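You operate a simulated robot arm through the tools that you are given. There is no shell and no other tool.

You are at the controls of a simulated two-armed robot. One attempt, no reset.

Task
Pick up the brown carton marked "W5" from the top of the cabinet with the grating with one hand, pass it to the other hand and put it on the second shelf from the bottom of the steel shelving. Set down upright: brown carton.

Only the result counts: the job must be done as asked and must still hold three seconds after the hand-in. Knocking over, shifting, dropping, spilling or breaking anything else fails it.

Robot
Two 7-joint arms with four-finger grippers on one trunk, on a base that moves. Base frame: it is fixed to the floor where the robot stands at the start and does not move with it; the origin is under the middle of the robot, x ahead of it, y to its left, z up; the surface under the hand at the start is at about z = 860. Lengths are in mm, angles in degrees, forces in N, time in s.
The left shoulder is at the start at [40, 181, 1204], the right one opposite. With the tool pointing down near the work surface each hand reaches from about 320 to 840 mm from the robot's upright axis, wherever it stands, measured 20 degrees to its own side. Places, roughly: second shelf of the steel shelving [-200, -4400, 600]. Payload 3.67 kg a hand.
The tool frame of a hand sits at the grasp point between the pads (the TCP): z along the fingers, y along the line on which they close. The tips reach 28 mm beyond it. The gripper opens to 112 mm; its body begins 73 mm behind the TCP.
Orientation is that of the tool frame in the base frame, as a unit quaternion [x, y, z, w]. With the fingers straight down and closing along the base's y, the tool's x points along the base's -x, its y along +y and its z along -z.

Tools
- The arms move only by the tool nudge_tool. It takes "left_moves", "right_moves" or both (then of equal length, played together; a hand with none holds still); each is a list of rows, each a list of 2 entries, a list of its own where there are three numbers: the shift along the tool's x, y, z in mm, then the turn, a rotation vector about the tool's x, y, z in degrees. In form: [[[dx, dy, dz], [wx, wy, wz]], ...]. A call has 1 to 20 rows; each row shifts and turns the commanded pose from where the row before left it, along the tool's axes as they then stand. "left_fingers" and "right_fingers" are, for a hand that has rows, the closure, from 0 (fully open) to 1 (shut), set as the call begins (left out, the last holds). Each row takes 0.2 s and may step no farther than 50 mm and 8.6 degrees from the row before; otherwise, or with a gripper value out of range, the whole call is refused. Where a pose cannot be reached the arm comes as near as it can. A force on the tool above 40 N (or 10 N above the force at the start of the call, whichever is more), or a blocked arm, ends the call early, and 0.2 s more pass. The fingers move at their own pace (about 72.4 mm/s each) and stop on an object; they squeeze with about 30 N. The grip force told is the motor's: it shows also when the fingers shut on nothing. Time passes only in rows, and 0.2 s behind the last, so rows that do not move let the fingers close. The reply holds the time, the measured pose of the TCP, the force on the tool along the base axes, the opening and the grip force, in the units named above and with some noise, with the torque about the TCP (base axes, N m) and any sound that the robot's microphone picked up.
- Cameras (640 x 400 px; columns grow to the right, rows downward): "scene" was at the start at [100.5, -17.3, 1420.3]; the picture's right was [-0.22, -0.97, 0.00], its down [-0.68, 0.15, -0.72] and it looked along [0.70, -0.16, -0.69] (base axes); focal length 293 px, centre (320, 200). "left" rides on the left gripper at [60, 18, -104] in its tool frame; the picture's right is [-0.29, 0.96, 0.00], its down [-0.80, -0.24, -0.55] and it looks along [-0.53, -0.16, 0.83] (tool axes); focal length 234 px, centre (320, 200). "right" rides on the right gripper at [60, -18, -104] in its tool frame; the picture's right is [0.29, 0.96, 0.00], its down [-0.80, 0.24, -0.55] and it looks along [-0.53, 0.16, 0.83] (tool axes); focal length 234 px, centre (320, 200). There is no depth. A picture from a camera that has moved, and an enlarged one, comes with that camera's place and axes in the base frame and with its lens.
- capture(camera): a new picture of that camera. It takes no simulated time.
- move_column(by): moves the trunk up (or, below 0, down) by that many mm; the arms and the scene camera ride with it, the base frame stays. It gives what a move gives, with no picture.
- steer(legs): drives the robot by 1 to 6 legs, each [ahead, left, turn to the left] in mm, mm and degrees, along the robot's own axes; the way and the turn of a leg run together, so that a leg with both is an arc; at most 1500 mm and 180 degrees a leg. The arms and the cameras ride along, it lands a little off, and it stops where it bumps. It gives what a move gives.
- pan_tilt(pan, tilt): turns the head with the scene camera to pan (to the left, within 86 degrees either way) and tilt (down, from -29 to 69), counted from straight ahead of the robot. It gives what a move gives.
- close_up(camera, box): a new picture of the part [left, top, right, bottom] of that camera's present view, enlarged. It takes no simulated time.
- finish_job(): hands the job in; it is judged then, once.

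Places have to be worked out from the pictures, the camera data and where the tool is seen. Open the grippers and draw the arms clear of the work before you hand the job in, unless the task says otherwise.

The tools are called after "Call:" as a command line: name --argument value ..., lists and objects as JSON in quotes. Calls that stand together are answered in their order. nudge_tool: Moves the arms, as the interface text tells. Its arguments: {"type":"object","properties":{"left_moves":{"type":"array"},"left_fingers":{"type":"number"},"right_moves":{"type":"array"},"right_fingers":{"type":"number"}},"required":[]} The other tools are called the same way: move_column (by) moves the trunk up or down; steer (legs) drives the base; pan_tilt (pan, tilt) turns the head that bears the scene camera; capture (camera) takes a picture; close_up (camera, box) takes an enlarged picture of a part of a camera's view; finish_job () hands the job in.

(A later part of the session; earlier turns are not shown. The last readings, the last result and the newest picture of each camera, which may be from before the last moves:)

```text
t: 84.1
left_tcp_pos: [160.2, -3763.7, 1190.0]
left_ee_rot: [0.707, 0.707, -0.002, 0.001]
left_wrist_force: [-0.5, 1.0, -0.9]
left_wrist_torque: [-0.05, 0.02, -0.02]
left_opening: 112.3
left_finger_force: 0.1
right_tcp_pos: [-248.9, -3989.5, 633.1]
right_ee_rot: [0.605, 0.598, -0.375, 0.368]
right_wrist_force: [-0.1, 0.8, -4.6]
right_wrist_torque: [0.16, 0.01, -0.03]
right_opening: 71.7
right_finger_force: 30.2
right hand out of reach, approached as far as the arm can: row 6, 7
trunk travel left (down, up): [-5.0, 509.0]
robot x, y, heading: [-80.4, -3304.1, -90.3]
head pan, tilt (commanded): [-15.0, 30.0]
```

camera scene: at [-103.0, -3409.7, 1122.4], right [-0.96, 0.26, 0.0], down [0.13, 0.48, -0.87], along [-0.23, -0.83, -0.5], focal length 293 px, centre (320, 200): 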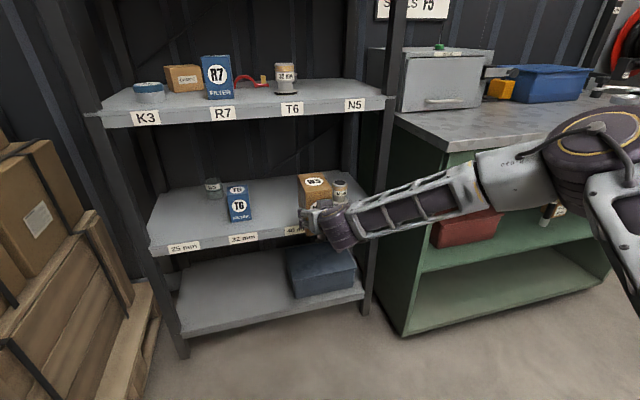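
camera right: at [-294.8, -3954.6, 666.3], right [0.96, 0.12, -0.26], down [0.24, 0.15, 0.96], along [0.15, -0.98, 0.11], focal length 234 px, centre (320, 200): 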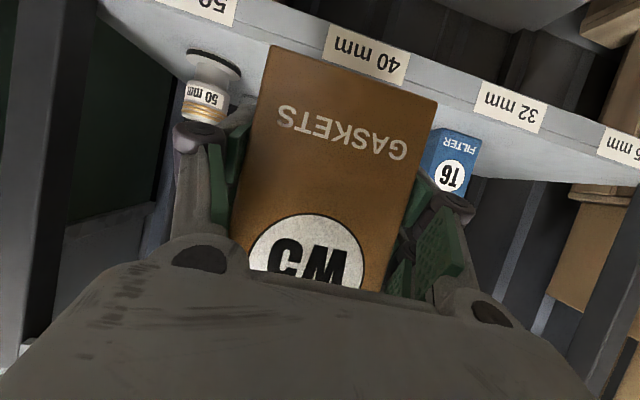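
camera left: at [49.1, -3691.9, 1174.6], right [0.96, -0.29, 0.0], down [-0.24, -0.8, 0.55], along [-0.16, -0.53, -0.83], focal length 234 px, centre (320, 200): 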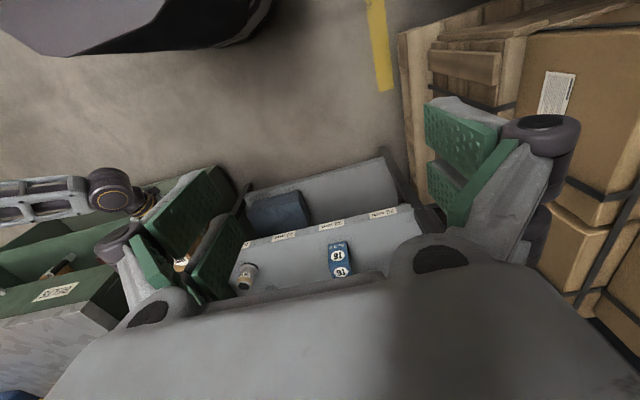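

At this spot the hand bottoms out at z≈633, about 26 mm short. Turning the hand slightly to the left relieves the wrist, so I'll try an 8° left yaw (the carton stays upright) and lower again in the free space.

Call:
nudge_tool --right_moves '[[[0, 0, 0], [-3.6, 0, -1.76]], [[0, 0, 0], [-3.6, 0, -1.76]], [[13, 0, 6.4], [0, 0, 0]], [[13, 0, 6.4], [0, 0, 0]], [[0, 0, 0], [0, 0, 0]]]' --right_fingers 1

```text
t: 85.3
left_tcp_pos: [160.1, -3763.7, 1189.2]
left_ee_rot: [0.708, 0.706, -0.002, 0.001]
left_wrist_force: [0.7, 1.4, 0.6]
left_wrist_torque: [0.0, 0.02, 0.0]
left_opening: 112.1
left_finger_force: 0.1
right_tcp_pos: [-248.7, -3989.1, 633.0]
right_ee_rot: [0.605, 0.598, -0.376, 0.369]
right_wrist_force: [-0.1, -0.7, -3.9]
right_wrist_torque: [0.14, 0.02, 0.03]
right_opening: 71.9
right_finger_force: 30.1
right hand out of reach, approached as far as the arm can: row 1, 2, 3, 4
trunk travel left (down, up): [-5.0, 509.0]
robot x, y, heading: [-81.0, -3302.9, -90.5]
head pan, tilt (commanded): [-15.0, 30.0]
```

Left yaw is itself blocked, so the limit lies in that direction. I'll try turning about 8° to the right instead, then lower.

Call:
nudge_tool --right_moves '[[[0, 0, 0], [3.6, 0, 1.76]], [[0, 0, 0], [3.6, 0, 1.76]], [[13, 0, 6.4], [0, 0, 0]], [[13, 0, 6.4], [0, 0, 0]], [[0, 0, 0], [0, 0, 0]]]' --right_fingers 1

Call:
capture --camera "scene"

```text
t: 86.5
left_tcp_pos: [159.5, -3763.7, 1188.8]
left_ee_rot: [0.708, 0.706, -0.002, 0.002]
left_wrist_force: [-0.4, -0.1, -0.2]
left_wrist_torque: [-0.01, 0.0, -0.01]
left_opening: 112.2
left_finger_force: 0.1
right_tcp_pos: [-273.4, -3975.2, 627.0]
right_ee_rot: [0.645, 0.554, -0.401, 0.342]
right_wrist_force: [0.1, 0.5, -3.7]
right_wrist_torque: [0.09, -0.06, 0.0]
right_opening: 72.0
right_finger_force: 29.9
right hand out of reach, approached as far as the arm can: row 1, 2, 3, 4
trunk travel left (down, up): [-5.0, 509.0]
robot x, y, heading: [-76.5, -3302.5, -90.2]
head pan, tilt (commanded): [-15.0, 30.0]
```

```text
taken
camera scene: at [-102.9, -3409.7, 1122.4], right [-0.96, 0.26, 0.0], down [0.13, 0.48, -0.87], along [-0.23, -0.83, -0.5], focal length 293 px, centre (320, 200)
```

scene: 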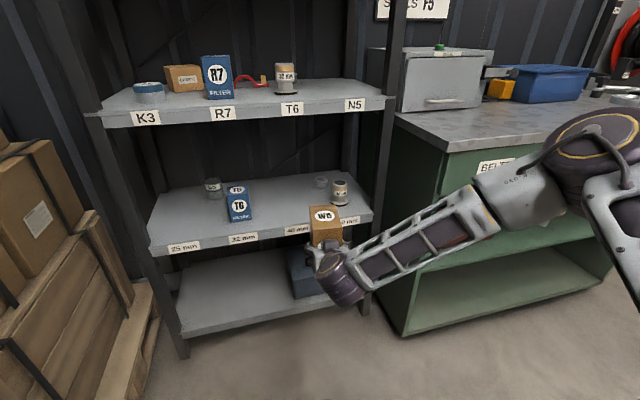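

The pattern fits a limit on wrist position: it can go lower and further left when the arm is folded closer (about 600 mm reach). I'll pull the hand back, undo the yaw, realign to x≈-250, and test lowering to z≈605 there.

Call:
nudge_tool --right_moves '[[[3.1, -3.7, -25], [0, 0, 0]], [[3.1, -3.7, -25], [0, 0, 0]], [[3.1, -3.7, -25], [0, 0, 0]], [[0, 0, 0], [-3.87, 0, -1.93]], [[0, 0, 0], [-3.87, 0, -1.93]], [[0, 20, 0], [0, 0, 0]], [[18, 0, 8.8], [0, 0, 0]], [[24, 0, 11.7], [0, 0, 0]], [[0, 0, 0], [0, 0, 0]]]' --right_fingers 1

Call:
capture --camera "scene"

```text
t: 88.5
left_tcp_pos: [159.6, -3762.1, 1189.4]
left_ee_rot: [0.708, 0.707, -0.002, 0.001]
left_wrist_force: [-0.2, 0.4, 0.2]
left_wrist_torque: [-0.04, -0.02, 0.02]
left_opening: 112.0
left_finger_force: 0.1
right_tcp_pos: [-272.8, -3902.7, 655.5]
right_ee_rot: [0.614, 0.589, -0.381, 0.362]
right_wrist_force: [0.1, 0.4, -3.6]
right_wrist_torque: [0.13, 0.0, 0.01]
right_opening: 72.0
right_finger_force: 29.8
right hand out of reach, approached as far as the arm can: row 6, 7, 8
trunk travel left (down, up): [-5.0, 509.0]
robot x, y, heading: [-79.9, -3301.4, -90.4]
head pan, tilt (commanded): [-15.0, 30.0]
```

```text
taken
camera scene: at [-102.9, -3409.6, 1122.4], right [-0.96, 0.26, 0.0], down [0.13, 0.48, -0.87], along [-0.23, -0.83, -0.5], focal length 293 px, centre (320, 200)
```

scene: 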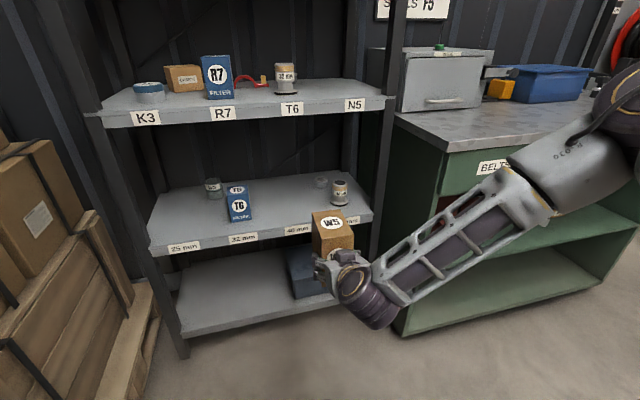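

The boundary seems to ease when the hand is further to the robot's right at about 690 mm reach. I'll test that in the free space: hand at about 215 mm right of centre, yaw restored, lowered to z≈600.

Call:
nudge_tool --right_moves '[[[-19.2, -6, 23.5], [0, 0, 0]], [[-19.2, -6, 23.5], [0, 0, 0]], [[-19.2, -6, 23.5], [0, 0, 0]], [[0, 0, 0], [-2.24, 0, -1.12]], [[22.4, 0, 11.2], [0, 0, 0]], [[22.4, 0, 11.2], [0, 0, 0]], [[22.4, 0, 11.2], [0, 0, 0]], [[0, 0, 0], [0, 0, 0]]]' --right_fingers 1

Call:
capture --camera "scene"

```text
t: 90.3
left_tcp_pos: [160.4, -3763.3, 1190.9]
left_ee_rot: [0.708, 0.706, -0.002, 0.001]
left_wrist_force: [0.0, 0.0, 0.0]
left_wrist_torque: [-0.03, 0.01, 0.03]
left_opening: 111.9
left_finger_force: 0.0
right_tcp_pos: [-308.1, -3996.0, 661.0]
right_ee_rot: [0.593, 0.617, -0.361, 0.371]
right_wrist_force: [0.3, 0.0, -4.3]
right_wrist_torque: [0.14, -0.01, 0.01]
right_opening: 72.1
right_finger_force: 29.9
right hand out of reach, approached as far as the arm can: row 1, 2, 5, 6, 7
trunk travel left (down, up): [-5.0, 509.0]
robot x, y, heading: [-78.8, -3301.3, -90.2]
head pan, tilt (commanded): [-15.0, 30.0]
```

```text
taken
camera scene: at [-103.2, -3409.4, 1122.5], right [-0.96, 0.26, 0.0], down [0.13, 0.48, -0.87], along [-0.23, -0.83, -0.5], focal length 293 px, centre (320, 200)
```

scene: 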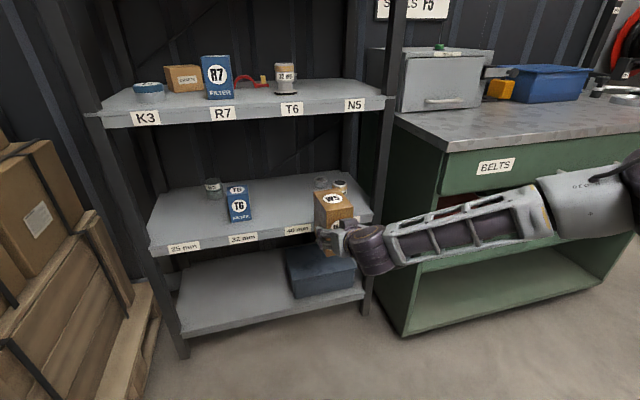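

The result depends on how the elbow happens to be placed, so the path matters. I'll raise the hand back to the earlier comfortable height and reach, restoring its attitude, then descend straight down from there further to the right.

Call:
nudge_tool --right_moves '[[[-32.5, 0, -17], [0, 0, 0]], [[-32.5, 0, -17], [0, 0, 0]], [[-32.5, 0, -17], [0, 0, 0]], [[-32.5, 0, -17], [0, 0, 0]], [[12.8, 0, -24.4], [1.95, -1.8, 1.02]], [[12.8, 0, -24.4], [0, 0, 0]], [[0, 0, 0], [0, 0, 0]]]' --right_fingers 1

Call:
capture --camera "scene"

```text
t: 91.9
left_tcp_pos: [160.2, -3763.6, 1188.6]
left_ee_rot: [0.708, 0.707, -0.001, 0.001]
left_wrist_force: [-0.1, -0.1, -0.5]
left_wrist_torque: [0.01, -0.01, 0.02]
left_opening: 112.0
left_finger_force: 0.1
right_tcp_pos: [-312.2, -3938.1, 803.9]
right_ee_rot: [0.594, 0.597, -0.382, 0.382]
right_wrist_force: [0.2, 0.3, -4.6]
right_wrist_torque: [0.09, 0.0, -0.02]
right_opening: 71.9
right_finger_force: 29.9
trunk travel left (down, up): [-5.0, 509.0]
robot x, y, heading: [-83.5, -3302.1, -90.4]
head pan, tilt (commanded): [-15.0, 30.0]
```

```text
taken
camera scene: at [-103.1, -3410.1, 1122.4], right [-0.96, 0.26, 0.0], down [0.13, 0.48, -0.87], along [-0.23, -0.83, -0.5], focal length 293 px, centre (320, 200)
```

scene: 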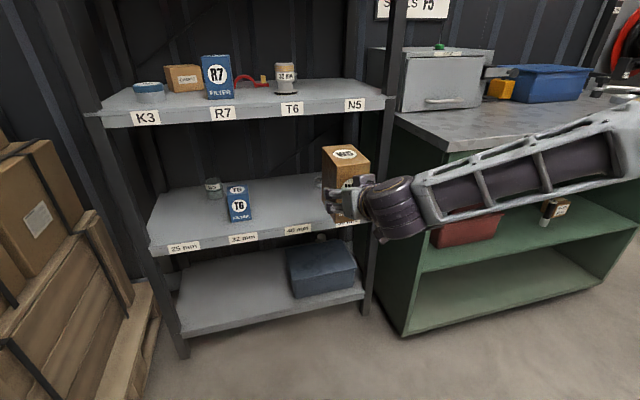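

The hand is back at a comfortable pose (R≈636 ahead, 229 right, z≈804). Now I'll descend straight down from here, correcting the 1° tilt, and watch where it stops.

Call:
nudge_tool --right_moves '[[[0, 0, 0], [0, 1.2, 0]], [[27, 0, 13.1], [0, 0, 0]], [[27, 0, 13.1], [0, 0, 0]], [[27, 0, 13.1], [0, 0, 0]], [[27, 0, 13.1], [0, 0, 0]], [[27, 0, 13.1], [0, 0, 0]], [[27, 0, 13.1], [0, 0, 0]], [[18, 0, 8.7], [0, 0, 0]], [[0, 0, 0], [0, 0, 0]]]' --right_fingers 1

Call:
capture --camera "scene"

```text
t: 93.9
left_tcp_pos: [160.0, -3764.0, 1189.2]
left_ee_rot: [0.708, 0.707, -0.002, 0.001]
left_wrist_force: [-0.4, 0.5, 0.3]
left_wrist_torque: [-0.01, 0.03, -0.02]
left_opening: 112.1
left_finger_force: 0.1
right_tcp_pos: [-289.7, -3962.5, 667.4]
right_ee_rot: [0.603, 0.603, -0.371, 0.368]
right_wrist_force: [0.2, -0.1, -3.7]
right_wrist_torque: [0.12, 0.02, -0.01]
right_opening: 71.7
right_finger_force: 29.9
right hand out of reach, approached as far as the arm can: row 5, 6, 7, 8
trunk travel left (down, up): [-5.0, 509.0]
robot x, y, heading: [-81.8, -3303.1, -90.6]
head pan, tilt (commanded): [-15.0, 30.0]
```

```text
taken
camera scene: at [-103.3, -3409.3, 1122.5], right [-0.96, 0.26, 0.0], down [0.13, 0.48, -0.87], along [-0.23, -0.83, -0.5], focal length 293 px, centre (320, 200)
```

scene: 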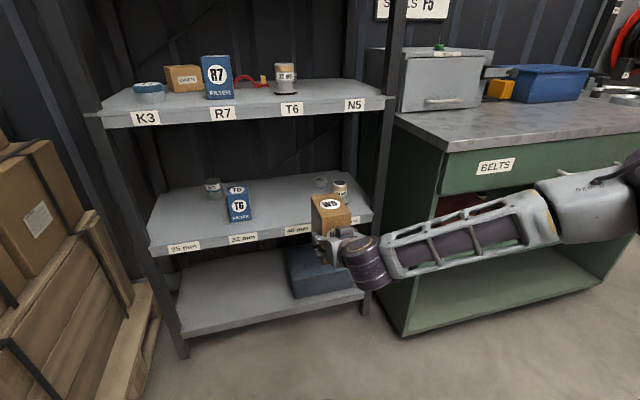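

The feasible corridor narrows to a lowest TCP of about z≈630, while the present grip (50 mm above the carton's base) needs 607. The clean fix is to set the carton down briefly on the empty N5 spot of the third shelf and re-grip it higher with a steeper tilt, then place it one shelf lower. I'll raise the trunk and lift the hand to a comfortable pose.

Call:
move_column --by 235

Call:
nudge_tool --right_moves '[[[-27, 0, -13.1], [0, 0, 0]], [[-27, 0, -13.1], [0, 0, 0]], [[-27, 0, -13.1], [0, 0, 0]], [[0, 0, 0], [0, 0, 0]]]' --right_fingers 1

Call:
pan_tilt --pan -10 --tilt 25

Call:
capture --camera "scene"

```text
t: 96.3
left_tcp_pos: [160.3, -3763.3, 1424.4]
left_ee_rot: [0.708, 0.706, -0.001, 0.0]
left_wrist_force: [-0.2, 0.2, 0.7]
left_wrist_torque: [-0.02, 0.0, 0.0]
left_opening: 111.8
left_finger_force: 0.0
right_tcp_pos: [-289.2, -3963.8, 900.4]
right_ee_rot: [0.602, 0.604, -0.371, 0.368]
right_wrist_force: [-0.3, -0.3, -4.7]
right_wrist_torque: [0.16, -0.04, 0.02]
right_opening: 71.9
right_finger_force: 30.2
trunk travel left (down, up): [-240.0, 274.0]
robot x, y, heading: [-78.7, -3303.5, -90.3]
head pan, tilt (commanded): [-15.0, 30.0]
```

```text
t: 97.3
left_tcp_pos: [160.2, -3763.9, 1423.9]
left_ee_rot: [0.707, 0.707, -0.001, 0.001]
left_wrist_force: [0.0, 0.5, -0.2]
left_wrist_torque: [0.02, -0.02, -0.01]
left_opening: 112.2
left_finger_force: 0.1
right_tcp_pos: [-290.0, -3964.4, 993.0]
right_ee_rot: [0.603, 0.603, -0.371, 0.368]
right_wrist_force: [0.3, -0.3, -4.8]
right_wrist_torque: [0.15, 0.01, -0.02]
right_opening: 72.1
right_finger_force: 30.0
trunk travel left (down, up): [-240.0, 274.0]
robot x, y, heading: [-79.3, -3301.9, -90.3]
head pan, tilt (commanded): [-15.0, 30.0]
```

```text
t: 98.0
left_tcp_pos: [159.9, -3763.5, 1423.6]
left_ee_rot: [0.708, 0.707, -0.002, 0.0]
left_wrist_force: [0.2, 0.8, 0.7]
left_wrist_torque: [0.04, -0.02, -0.03]
left_opening: 112.1
left_finger_force: 0.0
right_tcp_pos: [-290.3, -3962.7, 993.7]
right_ee_rot: [0.603, 0.603, -0.371, 0.367]
right_wrist_force: [0.8, 0.0, -4.1]
right_wrist_torque: [0.13, -0.01, 0.02]
right_opening: 72.1
right_finger_force: 30.3
trunk travel left (down, up): [-240.0, 274.0]
robot x, y, heading: [-76.5, -3305.4, -90.4]
head pan, tilt (commanded): [-10.0, 25.0]
```

```text
taken
camera scene: at [-95.7, -3413.3, 1365.1], right [-0.98, 0.18, 0.0], down [0.08, 0.42, -0.91], along [-0.16, -0.89, -0.42], focal length 293 px, centre (320, 200)
```

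scene: 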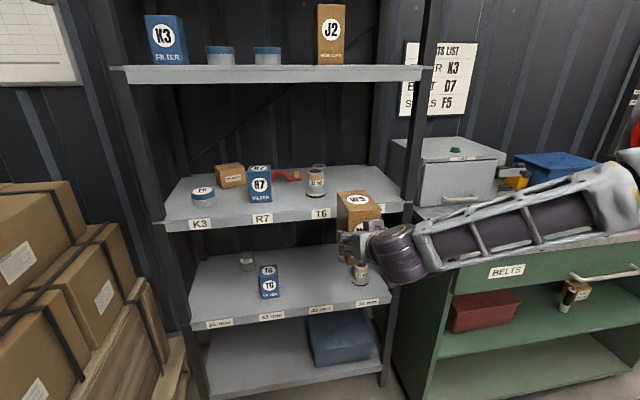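

From this height I can see the third shelf well. I'll zoom in to locate the free N5 spot and the shelf's front edge.

Call:
close_up --camera "scene" --box '[150, 150, 430, 325]'

Call:
close_up --camera "scene" --box '[290, 140, 440, 260]'

```text
2.29 times, centred on (290, 238) of scene
camera zoom: at [-95.7, -3413.3, 1365.1], right [-0.98, 0.18, 0.0], down [0.08, 0.42, -0.91], along [-0.16, -0.89, -0.42], focal length 669 px, centre (389, 114)
```

zoom: 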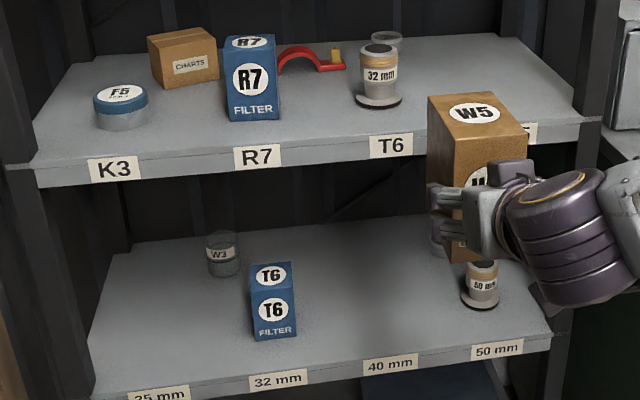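

```text
3.33 times, centred on (365, 200) of scene
camera zoom: at [-95.7, -3413.3, 1365.1], right [-0.98, 0.18, 0.0], down [0.08, 0.42, -0.91], along [-0.16, -0.89, -0.42], focal length 975 px, centre (170, 200)
```

zoom: 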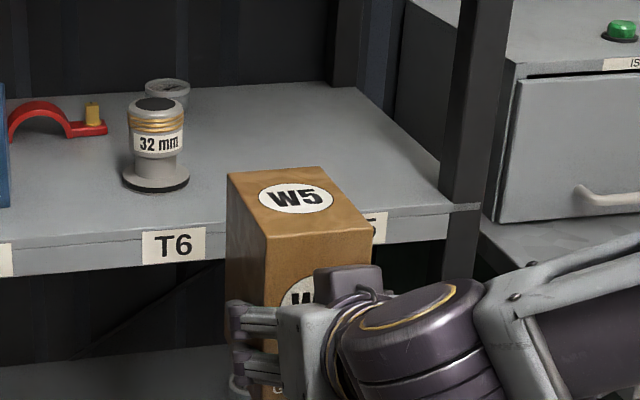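

The third shelf surface is at z≈954 with free space from x≈-284 to -522, so I'll use x≈-403. I'll sidestep right 113 mm, raise the hand to clear the shelf, and correct the slight 1° pitch.

Call:
steer --legs '[[0, -113, 0]]'

Call:
nudge_tool --right_moves '[[[-21, 0, -10.3], [0, -1.1, 0]], [[-21, 0, -10.3], [0, 0, 0]], [[-8.8, 0, 18], [0, 0, 0]], [[-4.4, 0, 9], [0, 0, 0]], [[0, 0, 0], [0, 0, 0]]]' --right_fingers 1

Call:
capture --camera "scene"

Call:
capture --camera "right"

```text
t: 99.2
left_tcp_pos: [46.0, -3763.8, 1424.1]
left_ee_rot: [0.708, 0.706, -0.003, 0.001]
left_wrist_force: [0.0, 1.0, -1.0]
left_wrist_torque: [0.03, -0.02, 0.0]
left_opening: 112.0
left_finger_force: 0.1
right_tcp_pos: [-402.1, -3962.2, 993.2]
right_ee_rot: [0.603, 0.603, -0.371, 0.367]
right_wrist_force: [0.0, -0.3, -4.3]
right_wrist_torque: [0.13, -0.01, 0.01]
right_opening: 71.8
right_finger_force: 29.3
trunk travel left (down, up): [-240.0, 274.0]
robot x, y, heading: [-189.9, -3303.2, -90.5]
head pan, tilt (commanded): [-10.0, 25.0]
```

```text
t: 100.4
left_tcp_pos: [45.9, -3763.1, 1424.6]
left_ee_rot: [0.708, 0.706, -0.003, 0.002]
left_wrist_force: [-0.3, -0.8, -0.6]
left_wrist_torque: [-0.01, -0.03, -0.01]
left_opening: 111.7
left_finger_force: 0.1
right_tcp_pos: [-403.1, -3994.1, 1041.4]
right_ee_rot: [0.599, 0.6, -0.376, 0.373]
right_wrist_force: [0.0, -0.3, -4.2]
right_wrist_torque: [0.12, 0.01, 0.04]
right_opening: 71.9
right_finger_force: 30.4
trunk travel left (down, up): [-240.0, 274.0]
robot x, y, heading: [-195.5, -3301.3, -90.4]
head pan, tilt (commanded): [-10.0, 25.0]
```

```text
taken
camera scene: at [-209.2, -3412.2, 1365.2], right [-0.98, 0.18, 0.0], down [0.08, 0.42, -0.91], along [-0.16, -0.89, -0.42], focal length 293 px, centre (320, 200)
```

scene: 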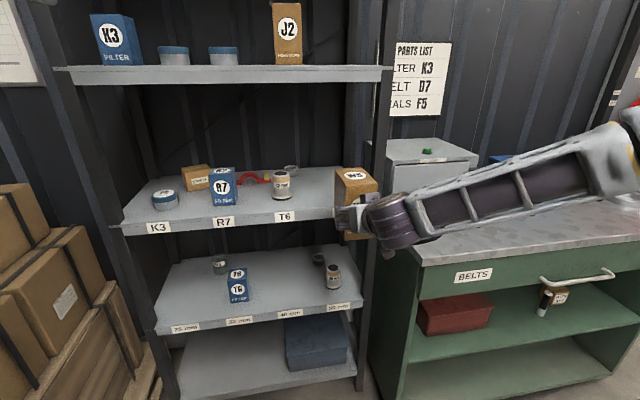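

```text
taken
camera right: at [-421.9, -3872.9, 1030.9], right [0.96, 0.12, -0.26], down [0.24, 0.15, 0.96], along [0.16, -0.98, 0.11], focal length 234 px, centre (320, 200)
```

right: 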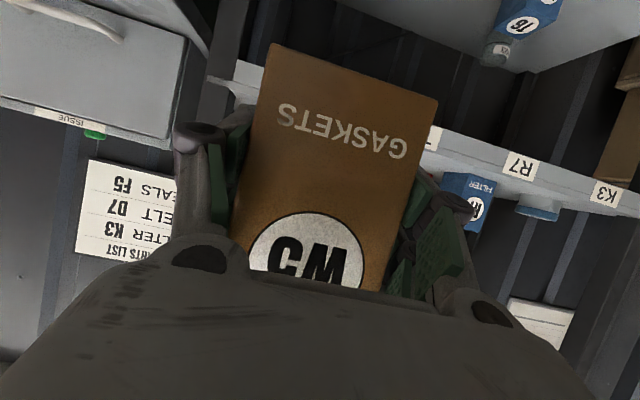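

The attitude is right (26° tilt, level) and the carton bottom is about 37 mm above the third shelf. I'll drive ahead 150 mm and check before going further in.

Call:
steer --legs '[[150, 0, 0]]'

Call:
capture --camera "scene"

Call:
capture --camera "right"

```text
t: 101.8
left_tcp_pos: [45.2, -3908.5, 1424.6]
left_ee_rot: [0.708, 0.706, -0.002, 0.001]
left_wrist_force: [0.4, -0.5, -0.1]
left_wrist_torque: [-0.03, 0.0, -0.01]
left_opening: 111.9
left_finger_force: 0.1
right_tcp_pos: [-403.3, -4139.8, 1042.4]
right_ee_rot: [0.599, 0.599, -0.378, 0.373]
right_wrist_force: [0.1, 0.1, -4.4]
right_wrist_torque: [0.15, 0.01, 0.0]
right_opening: 71.9
right_finger_force: 29.9
trunk travel left (down, up): [-240.0, 274.0]
robot x, y, heading: [-197.0, -3446.6, -90.2]
head pan, tilt (commanded): [-10.0, 25.0]
```

```text
taken
camera scene: at [-209.8, -3559.8, 1365.3], right [-0.98, 0.18, 0.0], down [0.08, 0.42, -0.91], along [-0.16, -0.89, -0.42], focal length 293 px, centre (320, 200)
```

scene: 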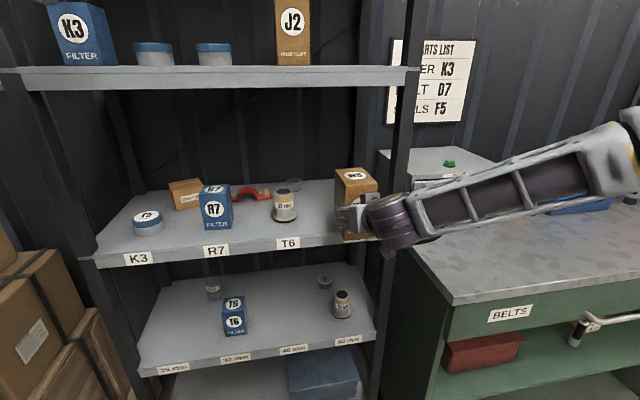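

```text
taken
camera right: at [-423.1, -4020.1, 1031.3], right [0.96, 0.12, -0.26], down [0.25, 0.15, 0.96], along [0.16, -0.98, 0.11], focal length 234 px, centre (320, 200)
```

right: 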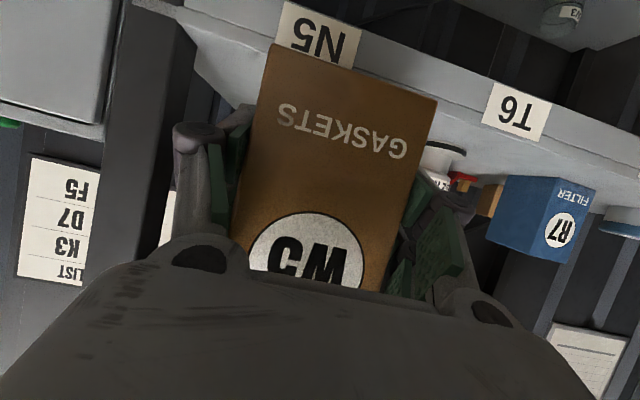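

The carton is at the shelf front with clearance above the surface and between the can and the post. I'll drive the remaining 122 mm in.

Call:
steer --legs '[[122, 0, 0]]'

Call:
capture --camera "scene"

Call:
capture --camera "right"

```text
t: 103.1
left_tcp_pos: [44.6, -4031.9, 1424.9]
left_ee_rot: [0.708, 0.706, -0.002, 0.001]
left_wrist_force: [0.0, -0.5, 0.1]
left_wrist_torque: [0.02, -0.02, 0.01]
left_opening: 111.9
left_finger_force: 0.1
right_tcp_pos: [-402.9, -4261.8, 1040.6]
right_ee_rot: [0.599, 0.6, -0.377, 0.374]
right_wrist_force: [0.5, -1.0, -4.0]
right_wrist_torque: [0.13, 0.01, 0.0]
right_opening: 71.8
right_finger_force: 29.4
trunk travel left (down, up): [-240.0, 274.0]
robot x, y, heading: [-190.3, -3570.2, -90.5]
head pan, tilt (commanded): [-10.0, 25.0]
```

```text
taken
camera scene: at [-210.6, -3681.3, 1365.2], right [-0.98, 0.18, 0.0], down [0.08, 0.42, -0.91], along [-0.16, -0.89, -0.42], focal length 293 px, centre (320, 200)
```

scene: 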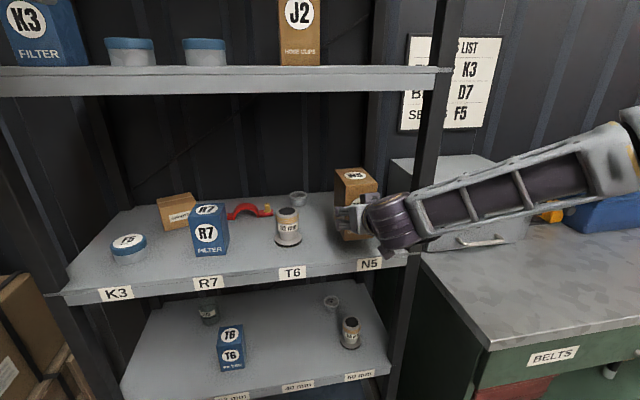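

```text
taken
camera right: at [-423.3, -4141.6, 1031.0], right [0.96, 0.12, -0.26], down [0.24, 0.15, 0.96], along [0.16, -0.98, 0.11], focal length 234 px, centre (320, 200)
```

right: 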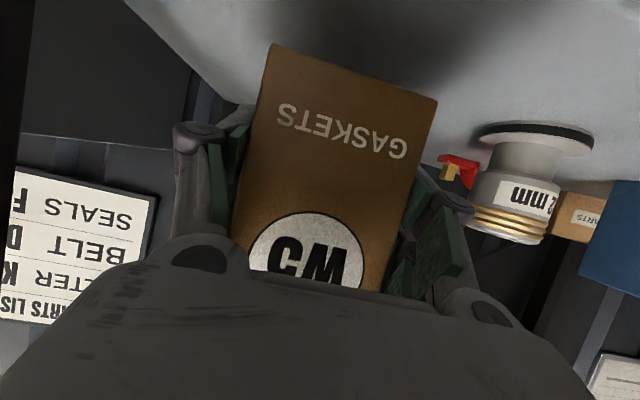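

In position over the free N5 spot. I'll lower 28 mm, then feel for contact in small steps.

Call:
nudge_tool --right_moves '[[[12.6, 0, 6.1], [0, 0, 0]], [[12.6, 0, 6.1], [0, 0, 0]], [[0, 0, 0], [0, 0, 0]]]' --right_fingers 1

Call:
nudge_tool --right_moves '[[[2.7, 0, 1.3], [0, 0, 0]], [[0, 0, 0], [0, 0, 0]]]' --right_fingers 1

Call:
close_up --camera "scene" --box '[310, 140, 440, 280]'

```text
t: 103.9
left_tcp_pos: [43.4, -4031.9, 1424.7]
left_ee_rot: [0.709, 0.706, -0.002, 0.001]
left_wrist_force: [-0.3, 0.4, -0.8]
left_wrist_torque: [-0.03, 0.0, 0.02]
left_opening: 111.9
left_finger_force: 0.2
right_tcp_pos: [-404.0, -4262.1, 1013.5]
right_ee_rot: [0.599, 0.6, -0.377, 0.373]
right_wrist_force: [0.3, -0.5, -3.6]
right_wrist_torque: [0.1, 0.01, -0.02]
right_opening: 71.8
right_finger_force: 30.1
trunk travel left (down, up): [-240.0, 274.0]
robot x, y, heading: [-197.7, -3572.6, -90.7]
head pan, tilt (commanded): [-10.0, 25.0]
```

```text
t: 104.5
left_tcp_pos: [44.7, -4030.8, 1424.7]
left_ee_rot: [0.709, 0.706, -0.003, 0.001]
left_wrist_force: [-0.2, -0.5, 0.0]
left_wrist_torque: [0.0, -0.05, 0.03]
left_opening: 112.1
left_finger_force: 0.1
right_tcp_pos: [-403.3, -4261.8, 1011.2]
right_ee_rot: [0.598, 0.6, -0.377, 0.375]
right_wrist_force: [0.2, -1.1, 0.0]
right_wrist_torque: [-0.28, -0.2, -0.03]
right_opening: 71.9
right_finger_force: 30.0
trunk travel left (down, up): [-240.0, 274.0]
robot x, y, heading: [-192.0, -3572.9, -90.6]
head pan, tilt (commanded): [-10.0, 25.0]
```

```text
2.86 times, centred on (375, 210) of scene
camera zoom: at [-210.4, -3681.0, 1365.3], right [-0.98, 0.18, 0.0], down [0.08, 0.42, -0.91], along [-0.16, -0.89, -0.42], focal length 836 px, centre (163, 171)
```

zoom: 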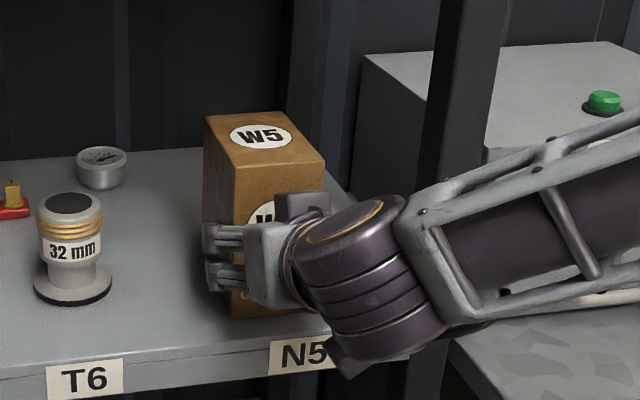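

Contact: the vertical load went from -3.6 to 0 N at TCP z≈1011. I'll settle it by another 1–2 mm.

Call:
nudge_tool --right_moves '[[[1.4, 0, 0.7], [0, 0, 0]], [[0, 0, 0], [0, 0, 0]]]' --right_fingers 1

```text
t: 105.1
left_tcp_pos: [44.4, -4030.9, 1424.0]
left_ee_rot: [0.708, 0.707, -0.003, 0.002]
left_wrist_force: [0.1, 0.2, 0.0]
left_wrist_torque: [0.01, -0.02, -0.02]
left_opening: 111.7
left_finger_force: 0.2
right_tcp_pos: [-404.1, -4261.5, 1009.9]
right_ee_rot: [0.598, 0.599, -0.378, 0.376]
right_wrist_force: [0.5, -3.5, 8.7]
right_wrist_torque: [0.05, -0.47, -0.13]
right_opening: 72.1
right_finger_force: 30.3
trunk travel left (down, up): [-240.0, 274.0]
robot x, y, heading: [-193.9, -3567.5, -90.4]
head pan, tilt (commanded): [-10.0, 25.0]
```

The carton is resting firmly (about 9 N upward). I'll open the right fingers just to ~90 mm, clear of the can and the post, and check that the carton stands on its own.

Call:
nudge_tool --right_moves '[[[0, 0, 0], [0, 0, 0]], [[0, 0, 0], [0, 0, 0]], [[0, 0, 0], [0, 0, 0]], [[0, 0, 0], [0, 0, 0]]]' --right_fingers 0.2

Call:
close_up --camera "scene" --box '[310, 140, 440, 280]'

Call:
capture --camera "right"

```text
t: 106.1
left_tcp_pos: [44.9, -4031.0, 1424.4]
left_ee_rot: [0.709, 0.705, -0.003, 0.001]
left_wrist_force: [0.7, -1.2, -0.2]
left_wrist_torque: [0.01, 0.02, 0.01]
left_opening: 112.3
left_finger_force: 0.1
right_tcp_pos: [-404.2, -4261.6, 1009.1]
right_ee_rot: [0.599, 0.6, -0.377, 0.374]
right_wrist_force: [0.8, 1.1, 0.3]
right_wrist_torque: [-0.01, 0.03, -0.01]
right_opening: 89.5
right_finger_force: 0.0
trunk travel left (down, up): [-240.0, 274.0]
robot x, y, heading: [-190.9, -3571.3, -90.2]
head pan, tilt (commanded): [-10.0, 25.0]
```

```text
2.86 times, centred on (375, 210) of scene
camera zoom: at [-210.4, -3680.8, 1365.3], right [-0.98, 0.18, 0.0], down [0.08, 0.42, -0.91], along [-0.16, -0.89, -0.42], focal length 836 px, centre (163, 171)
```

zoom: 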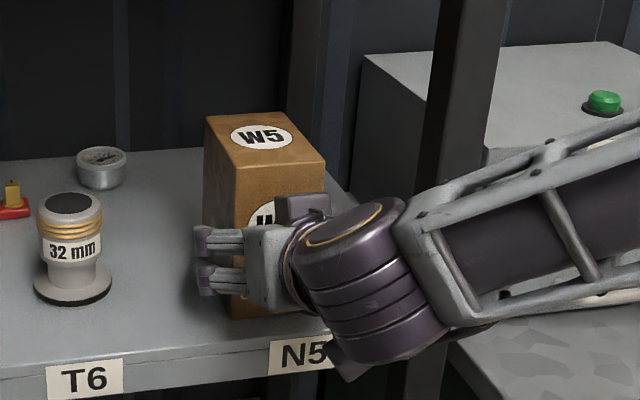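

```text
taken
camera right: at [-423.4, -4141.2, 998.5], right [0.96, 0.12, -0.26], down [0.24, 0.15, 0.96], along [0.16, -0.98, 0.11], focal length 234 px, centre (320, 200)
```

right: 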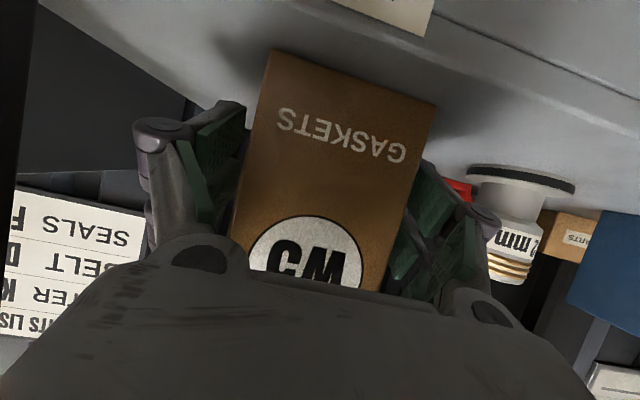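

The carton stands freely on the shelf. Now I'll move the hand up about 42 mm and tilt it 14° steeper around the carton, fingers still open.

Call:
nudge_tool --right_moves '[[[-13.5, 0, -4.2], [0, 0, 0]], [[-13.5, 0, -4.2], [0, 0, 0]], [[-13.6, 0, -4.1], [0, 0, 0]], [[0, 0, 0], [0, 4.7, 0]], [[0, 0, 0], [0, 4.7, 0]], [[0, 0, 0], [0, 4.6, 0]], [[0, 0, 0], [0, 0, 0]]]' --right_fingers 0.2

Call:
close_up --camera "scene" --box '[310, 140, 440, 280]'

Call:
capture --camera "right"

```text
t: 107.7
left_tcp_pos: [45.4, -4031.2, 1424.4]
left_ee_rot: [0.708, 0.706, -0.002, 0.001]
left_wrist_force: [-0.5, -0.3, -0.5]
left_wrist_torque: [-0.03, 0.0, -0.01]
left_opening: 112.3
left_finger_force: 0.1
right_tcp_pos: [-405.1, -4267.1, 1051.6]
right_ee_rot: [0.641, 0.64, -0.302, 0.297]
right_wrist_force: [-0.5, 0.7, 1.8]
right_wrist_torque: [0.03, -0.01, 0.02]
right_opening: 90.1
right_finger_force: 0.1
trunk travel left (down, up): [-240.0, 274.0]
robot x, y, heading: [-192.4, -3568.5, -90.5]
head pan, tilt (commanded): [-10.0, 25.0]
```

```text
2.86 times, centred on (375, 210) of scene
camera zoom: at [-210.6, -3680.7, 1365.3], right [-0.98, 0.18, 0.0], down [0.08, 0.42, -0.91], along [-0.16, -0.89, -0.42], focal length 836 px, centre (163, 171)
```

zoom: 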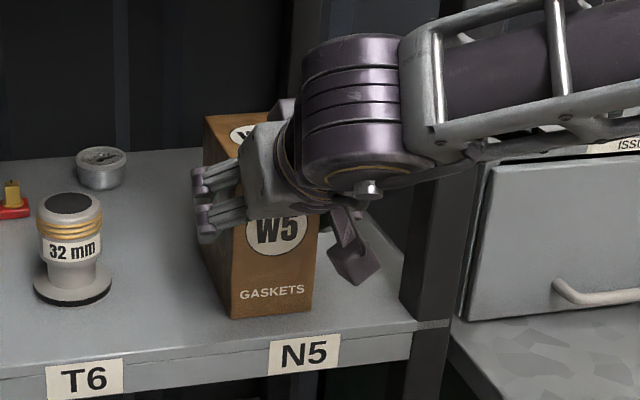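

```text
taken
camera right: at [-423.2, -4148.7, 1069.7], right [0.96, 0.18, -0.23], down [0.24, -0.09, 0.97], along [0.16, -0.98, -0.13], focal length 234 px, centre (320, 200)
```

right: 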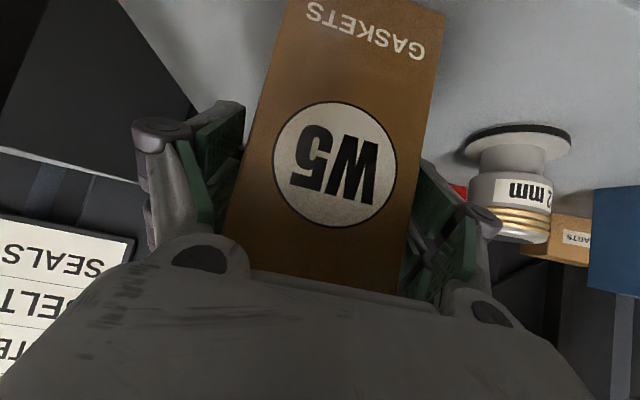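

The hand now holds a 40° tilt around the carton's upper half, in a more natural elbow-high posture. I'll close the fingers.

Call:
nudge_tool --right_moves '[[[0, 0, 0], [0, 0, 0]], [[0, 0, 0], [0, 0, 0]], [[0, 0, 0], [0, 0, 0]], [[0, 0, 0], [0, 0, 0]]]' --right_fingers 1

Call:
nudge_tool --right_moves '[[[-3.8, 0, -3.2], [0, 0, 0]], [[-7.7, 0, -6.4], [0, 0, 0]], [[-11.5, 0, -9.6], [0, 0, 0]], [[0, 0, 0], [0, 0, 0]]]' --right_fingers 1

Call:
close_up --camera "scene" --box '[310, 140, 440, 280]'

Call:
capture --camera "right"

```text
t: 108.7
left_tcp_pos: [45.7, -4028.5, 1426.1]
left_ee_rot: [0.709, 0.705, -0.003, 0.002]
left_wrist_force: [0.4, 0.4, 1.2]
left_wrist_torque: [-0.02, 0.0, -0.01]
left_opening: 112.1
left_finger_force: 0.0
right_tcp_pos: [-404.0, -4265.9, 1053.7]
right_ee_rot: [0.639, 0.641, -0.302, 0.299]
right_wrist_force: [-0.3, 4.5, 15.0]
right_wrist_torque: [0.2, -0.18, 0.0]
right_opening: 81.5
right_finger_force: 30.4
trunk travel left (down, up): [-240.0, 274.0]
robot x, y, heading: [-195.3, -3570.2, -90.5]
head pan, tilt (commanded): [-10.0, 25.0]
```

```text
t: 109.7
left_tcp_pos: [44.2, -4031.5, 1423.9]
left_ee_rot: [0.709, 0.706, -0.003, 0.001]
left_wrist_force: [0.2, -0.9, 0.6]
left_wrist_torque: [0.01, 0.02, -0.03]
left_opening: 112.1
left_finger_force: 0.0
right_tcp_pos: [-405.3, -4270.0, 1080.0]
right_ee_rot: [0.641, 0.642, -0.3, 0.297]
right_wrist_force: [-0.1, 0.4, -3.7]
right_wrist_torque: [0.16, 0.0, -0.02]
right_opening: 74.2
right_finger_force: 29.9
trunk travel left (down, up): [-240.0, 274.0]
robot x, y, heading: [-191.0, -3574.2, -90.3]
head pan, tilt (commanded): [-10.0, 25.0]
```

```text
2.86 times, centred on (375, 210) of scene
camera zoom: at [-210.8, -3682.1, 1365.1], right [-0.98, 0.18, 0.0], down [0.08, 0.42, -0.91], along [-0.16, -0.89, -0.42], focal length 836 px, centre (163, 171)
```

zoom: 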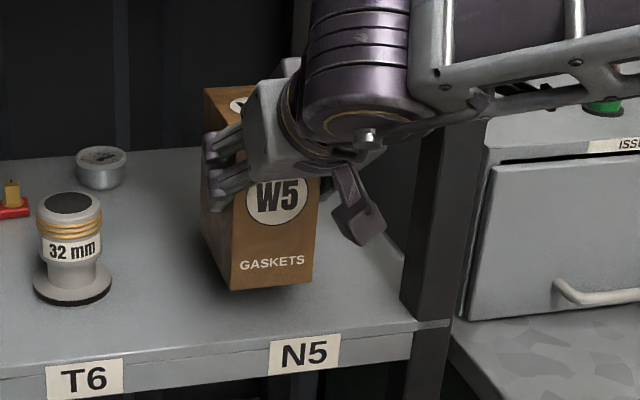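

```text
taken
camera right: at [-424.4, -4150.6, 1098.6], right [0.96, 0.18, -0.23], down [0.24, -0.09, 0.97], along [0.16, -0.98, -0.13], focal length 234 px, centre (320, 200)
```

right: 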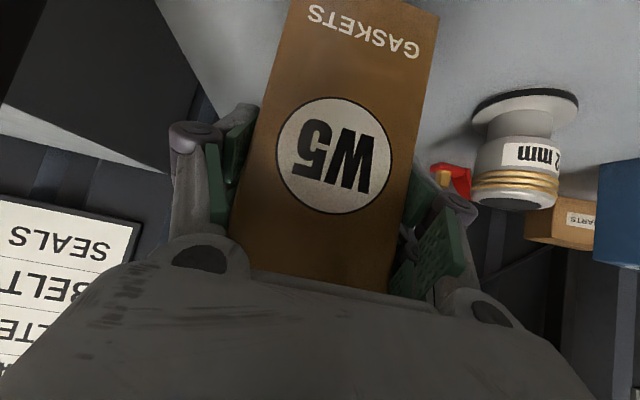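

The fingers first wedged at 81 mm and then settled at 74.2 mm as I lifted, so the carton has slid a bit outward in the grip. I'll look closely at how it is held before moving on.

Call:
close_up --camera "right" --box '[150, 0, 500, 310]'

Call:
close_up --camera "scene" --box '[330, 150, 410, 250]'

```text
1.29 times, centred on (325, 155) of right
camera zoom: at [-424.4, -4150.6, 1098.6], right [0.96, 0.18, -0.23], down [0.24, -0.09, 0.97], along [0.16, -0.98, -0.13], focal length 302 px, centre (314, 258)
```

zoom: 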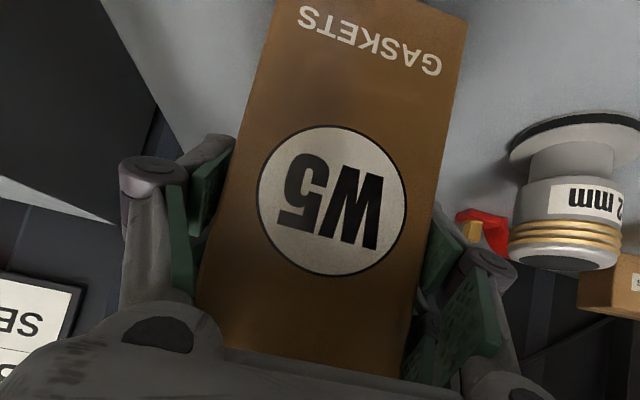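

```text
4.00 times, centred on (370, 200) of scene
camera zoom: at [-210.8, -3682.1, 1365.1], right [-0.98, 0.18, 0.0], down [0.08, 0.42, -0.91], along [-0.16, -0.89, -0.42], focal length 1170 px, centre (120, 200)
```

zoom: 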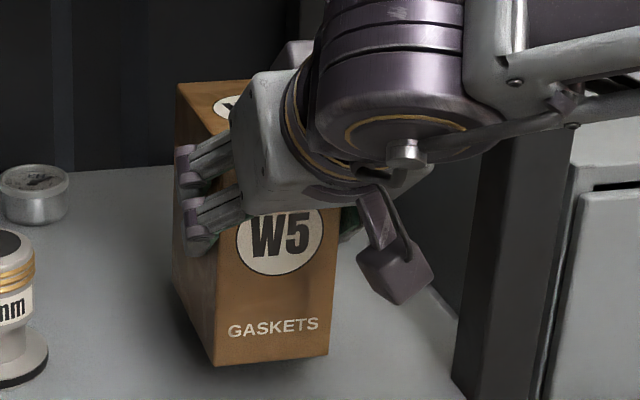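

The carton slid out about 25 mm along the fingers, because the finger linkages behind the pads wedged on its top edge; it is held upright but only by the pad fronts. I'll set it back down here and re-grip it flush. First I'll lower to contact in small steps.

Call:
nudge_tool --right_moves '[[[3.8, 0, 3.2], [0, 0, 0]], [[3.1, 0, 2.6], [0, 0, 0]], [[0, 0, 0], [0, 0, 0]]]' --right_fingers 1

Call:
nudge_tool --right_moves '[[[1.5, 0, 1.3], [0, 0, 0]], [[0, 0, 0], [0, 0, 0]]]' --right_fingers 1

```text
t: 110.5
left_tcp_pos: [45.5, -4031.5, 1425.0]
left_ee_rot: [0.708, 0.706, -0.003, 0.001]
left_wrist_force: [-0.2, 0.4, 0.2]
left_wrist_torque: [0.0, -0.01, 0.03]
left_opening: 112.0
left_finger_force: 0.1
right_tcp_pos: [-405.0, -4267.8, 1071.7]
right_ee_rot: [0.64, 0.641, -0.301, 0.298]
right_wrist_force: [-0.5, -0.4, -4.1]
right_wrist_torque: [0.16, -0.01, 0.04]
right_opening: 73.9
right_finger_force: 30.2
trunk travel left (down, up): [-240.0, 274.0]
robot x, y, heading: [-190.5, -3568.9, -90.3]
head pan, tilt (commanded): [-10.0, 25.0]
```

```text
t: 111.1
left_tcp_pos: [44.8, -4031.9, 1423.1]
left_ee_rot: [0.709, 0.705, -0.002, 0.001]
left_wrist_force: [0.0, -0.4, -0.5]
left_wrist_torque: [0.01, 0.05, -0.01]
left_opening: 112.1
left_finger_force: 0.0
right_tcp_pos: [-405.7, -4268.2, 1070.2]
right_ee_rot: [0.64, 0.642, -0.3, 0.298]
right_wrist_force: [-0.5, 0.2, -2.9]
right_wrist_torque: [0.14, 0.01, -0.01]
right_opening: 73.8
right_finger_force: 30.1
trunk travel left (down, up): [-240.0, 274.0]
robot x, y, heading: [-191.3, -3572.0, -90.3]
head pan, tilt (commanded): [-10.0, 25.0]
```

Call:
nudge_tool --right_moves '[[[1.5, 0, 1.3], [0, 0, 0]], [[0, 0, 0], [0, 0, 0]]]' --right_fingers 1

Call:
nudge_tool --right_moves '[[[1.5, 0, 1.3], [0, 0, 0]], [[0, 0, 0], [0, 0, 0]]]' --right_fingers 1

```text
t: 111.7
left_tcp_pos: [44.7, -4031.5, 1424.7]
left_ee_rot: [0.709, 0.706, -0.002, 0.001]
left_wrist_force: [0.0, -0.4, 1.3]
left_wrist_torque: [0.02, 0.01, 0.01]
left_opening: 112.0
left_finger_force: 0.1
right_tcp_pos: [-404.5, -4268.1, 1067.9]
right_ee_rot: [0.64, 0.641, -0.301, 0.298]
right_wrist_force: [0.3, -0.5, -4.0]
right_wrist_torque: [0.13, -0.01, 0.02]
right_opening: 74.1
right_finger_force: 30.3
trunk travel left (down, up): [-240.0, 274.0]
robot x, y, heading: [-191.3, -3572.2, -90.1]
head pan, tilt (commanded): [-10.0, 25.0]
```

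```text
t: 112.3
left_tcp_pos: [44.2, -4031.4, 1424.2]
left_ee_rot: [0.708, 0.706, -0.002, 0.001]
left_wrist_force: [-0.2, -0.1, 0.0]
left_wrist_torque: [0.02, -0.01, 0.02]
left_opening: 112.1
left_finger_force: 0.1
right_tcp_pos: [-405.3, -4267.8, 1065.5]
right_ee_rot: [0.64, 0.642, -0.3, 0.298]
right_wrist_force: [-0.1, -0.7, -4.6]
right_wrist_torque: [0.15, -0.03, 0.0]
right_opening: 74.1
right_finger_force: 29.8
trunk travel left (down, up): [-240.0, 274.0]
robot x, y, heading: [-192.7, -3573.8, -90.3]
head pan, tilt (commanded): [-10.0, 25.0]
```

The load is still the full weight at z≈1065, so there is no contact yet. I'll keep lowering in 2 mm steps.

Call:
nudge_tool --right_moves '[[[1.5, 0, 1.3], [0, 0, 0]], [[1.5, 0, 1.3], [0, 0, 0]], [[0, 0, 0], [0, 0, 0]]]' --right_fingers 1

Call:
close_up --camera "scene" --box '[330, 150, 410, 250]'

```text
t: 113.1
left_tcp_pos: [44.4, -4031.6, 1423.9]
left_ee_rot: [0.708, 0.706, -0.002, 0.001]
left_wrist_force: [0.0, -0.6, -0.8]
left_wrist_torque: [-0.01, 0.04, -0.01]
left_opening: 112.2
left_finger_force: 0.2
right_tcp_pos: [-404.9, -4268.2, 1062.7]
right_ee_rot: [0.64, 0.641, -0.301, 0.298]
right_wrist_force: [1.1, -0.3, -3.7]
right_wrist_torque: [0.16, -0.01, 0.0]
right_opening: 73.7
right_finger_force: 30.4
trunk travel left (down, up): [-240.0, 274.0]
robot x, y, heading: [-191.4, -3568.1, -90.2]
head pan, tilt (commanded): [-10.0, 25.0]
```

```text
4.00 times, centred on (370, 200) of scene
camera zoom: at [-210.6, -3681.4, 1365.2], right [-0.98, 0.18, 0.0], down [0.08, 0.42, -0.91], along [-0.16, -0.89, -0.42], focal length 1170 px, centre (120, 200)
```

zoom: 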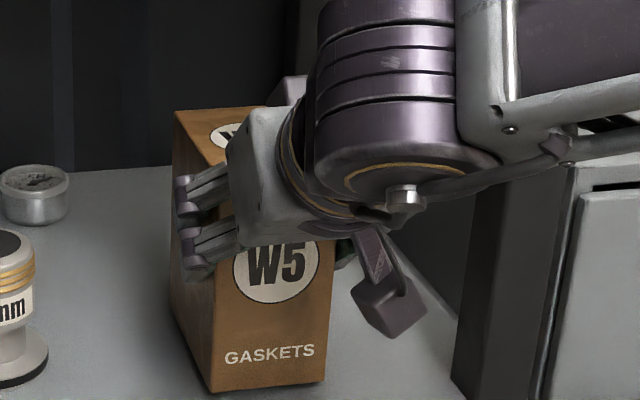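

Call:
nudge_tool --right_moves '[[[1.5, 0, 1.3], [0, 0, 0]], [[1.5, 0, 1.3], [0, 0, 0]], [[0, 0, 0], [0, 0, 0]]]' --right_fingers 1

Call:
nudge_tool --right_moves '[[[1.5, 0, 1.3], [0, 0, 0]], [[0, 0, 0], [0, 0, 0]]]' --right_fingers 1

```text
t: 113.9
left_tcp_pos: [45.0, -4031.2, 1424.8]
left_ee_rot: [0.708, 0.706, -0.002, 0.001]
left_wrist_force: [-0.6, -0.1, -0.7]
left_wrist_torque: [-0.01, 0.02, -0.02]
left_opening: 112.0
left_finger_force: 0.1
right_tcp_pos: [-404.4, -4268.1, 1057.1]
right_ee_rot: [0.64, 0.641, -0.301, 0.298]
right_wrist_force: [0.0, 0.1, -1.9]
right_wrist_torque: [-0.06, 0.11, -0.01]
right_opening: 73.7
right_finger_force: 29.7
trunk travel left (down, up): [-240.0, 274.0]
robot x, y, heading: [-192.6, -3570.6, -90.3]
head pan, tilt (commanded): [-10.0, 25.0]
```

```text
t: 114.5
left_tcp_pos: [44.5, -4030.5, 1425.5]
left_ee_rot: [0.708, 0.706, -0.003, 0.002]
left_wrist_force: [0.1, 0.2, 0.2]
left_wrist_torque: [-0.02, -0.02, -0.02]
left_opening: 112.1
left_finger_force: 0.0
right_tcp_pos: [-402.7, -4266.9, 1057.0]
right_ee_rot: [0.639, 0.641, -0.302, 0.299]
right_wrist_force: [-1.0, 1.2, 4.8]
right_wrist_torque: [-0.51, 0.46, -0.17]
right_opening: 73.6
right_finger_force: 30.1
trunk travel left (down, up): [-240.0, 274.0]
robot x, y, heading: [-190.0, -3571.0, -90.1]
head pan, tilt (commanded): [-10.0, 25.0]
```

Contact at TCP z≈1057. I'll open slightly again so the carton settles flat, then measure where it stands.

Call:
nudge_tool --right_moves '[[[0, 0, 0], [0, 0, 0]], [[0, 0, 0], [0, 0, 0]], [[0, 0, 0], [0, 0, 0]], [[0, 0, 0], [0, 0, 0]]]' --right_fingers 0.2

Call:
close_up --camera "scene" --box '[330, 150, 410, 250]'

Call:
capture --camera "right"

```text
t: 115.5
left_tcp_pos: [44.6, -4032.0, 1425.5]
left_ee_rot: [0.708, 0.706, -0.003, 0.002]
left_wrist_force: [0.0, 0.6, 0.2]
left_wrist_torque: [-0.02, 0.0, 0.0]
left_opening: 111.8
left_finger_force: 0.1
right_tcp_pos: [-404.0, -4268.0, 1055.8]
right_ee_rot: [0.641, 0.641, -0.301, 0.297]
right_wrist_force: [-0.4, 0.8, 0.0]
right_wrist_torque: [0.0, 0.01, 0.01]
right_opening: 89.6
right_finger_force: 0.0
trunk travel left (down, up): [-240.0, 274.0]
robot x, y, heading: [-194.1, -3576.6, -90.4]
head pan, tilt (commanded): [-10.0, 25.0]
```

```text
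4.00 times, centred on (370, 200) of scene
camera zoom: at [-210.5, -3680.8, 1365.3], right [-0.98, 0.18, 0.0], down [0.08, 0.42, -0.91], along [-0.16, -0.89, -0.42], focal length 1170 px, centre (120, 200)
```

zoom: 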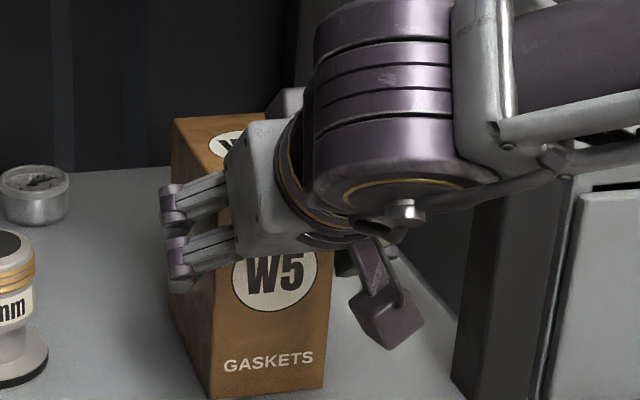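

```text
taken
camera right: at [-422.6, -4149.4, 1075.1], right [0.96, 0.18, -0.23], down [0.24, -0.09, 0.97], along [0.16, -0.98, -0.13], focal length 234 px, centre (320, 200)
```

right: 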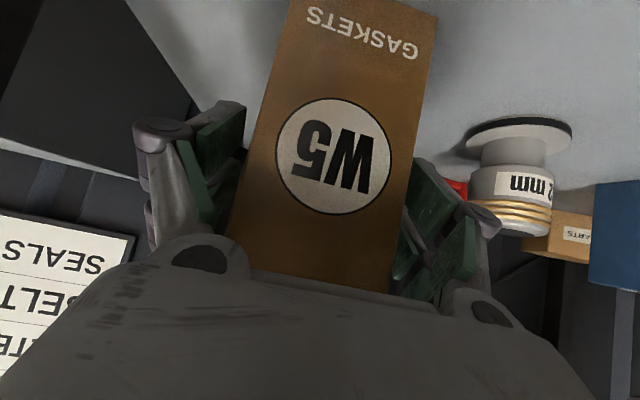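

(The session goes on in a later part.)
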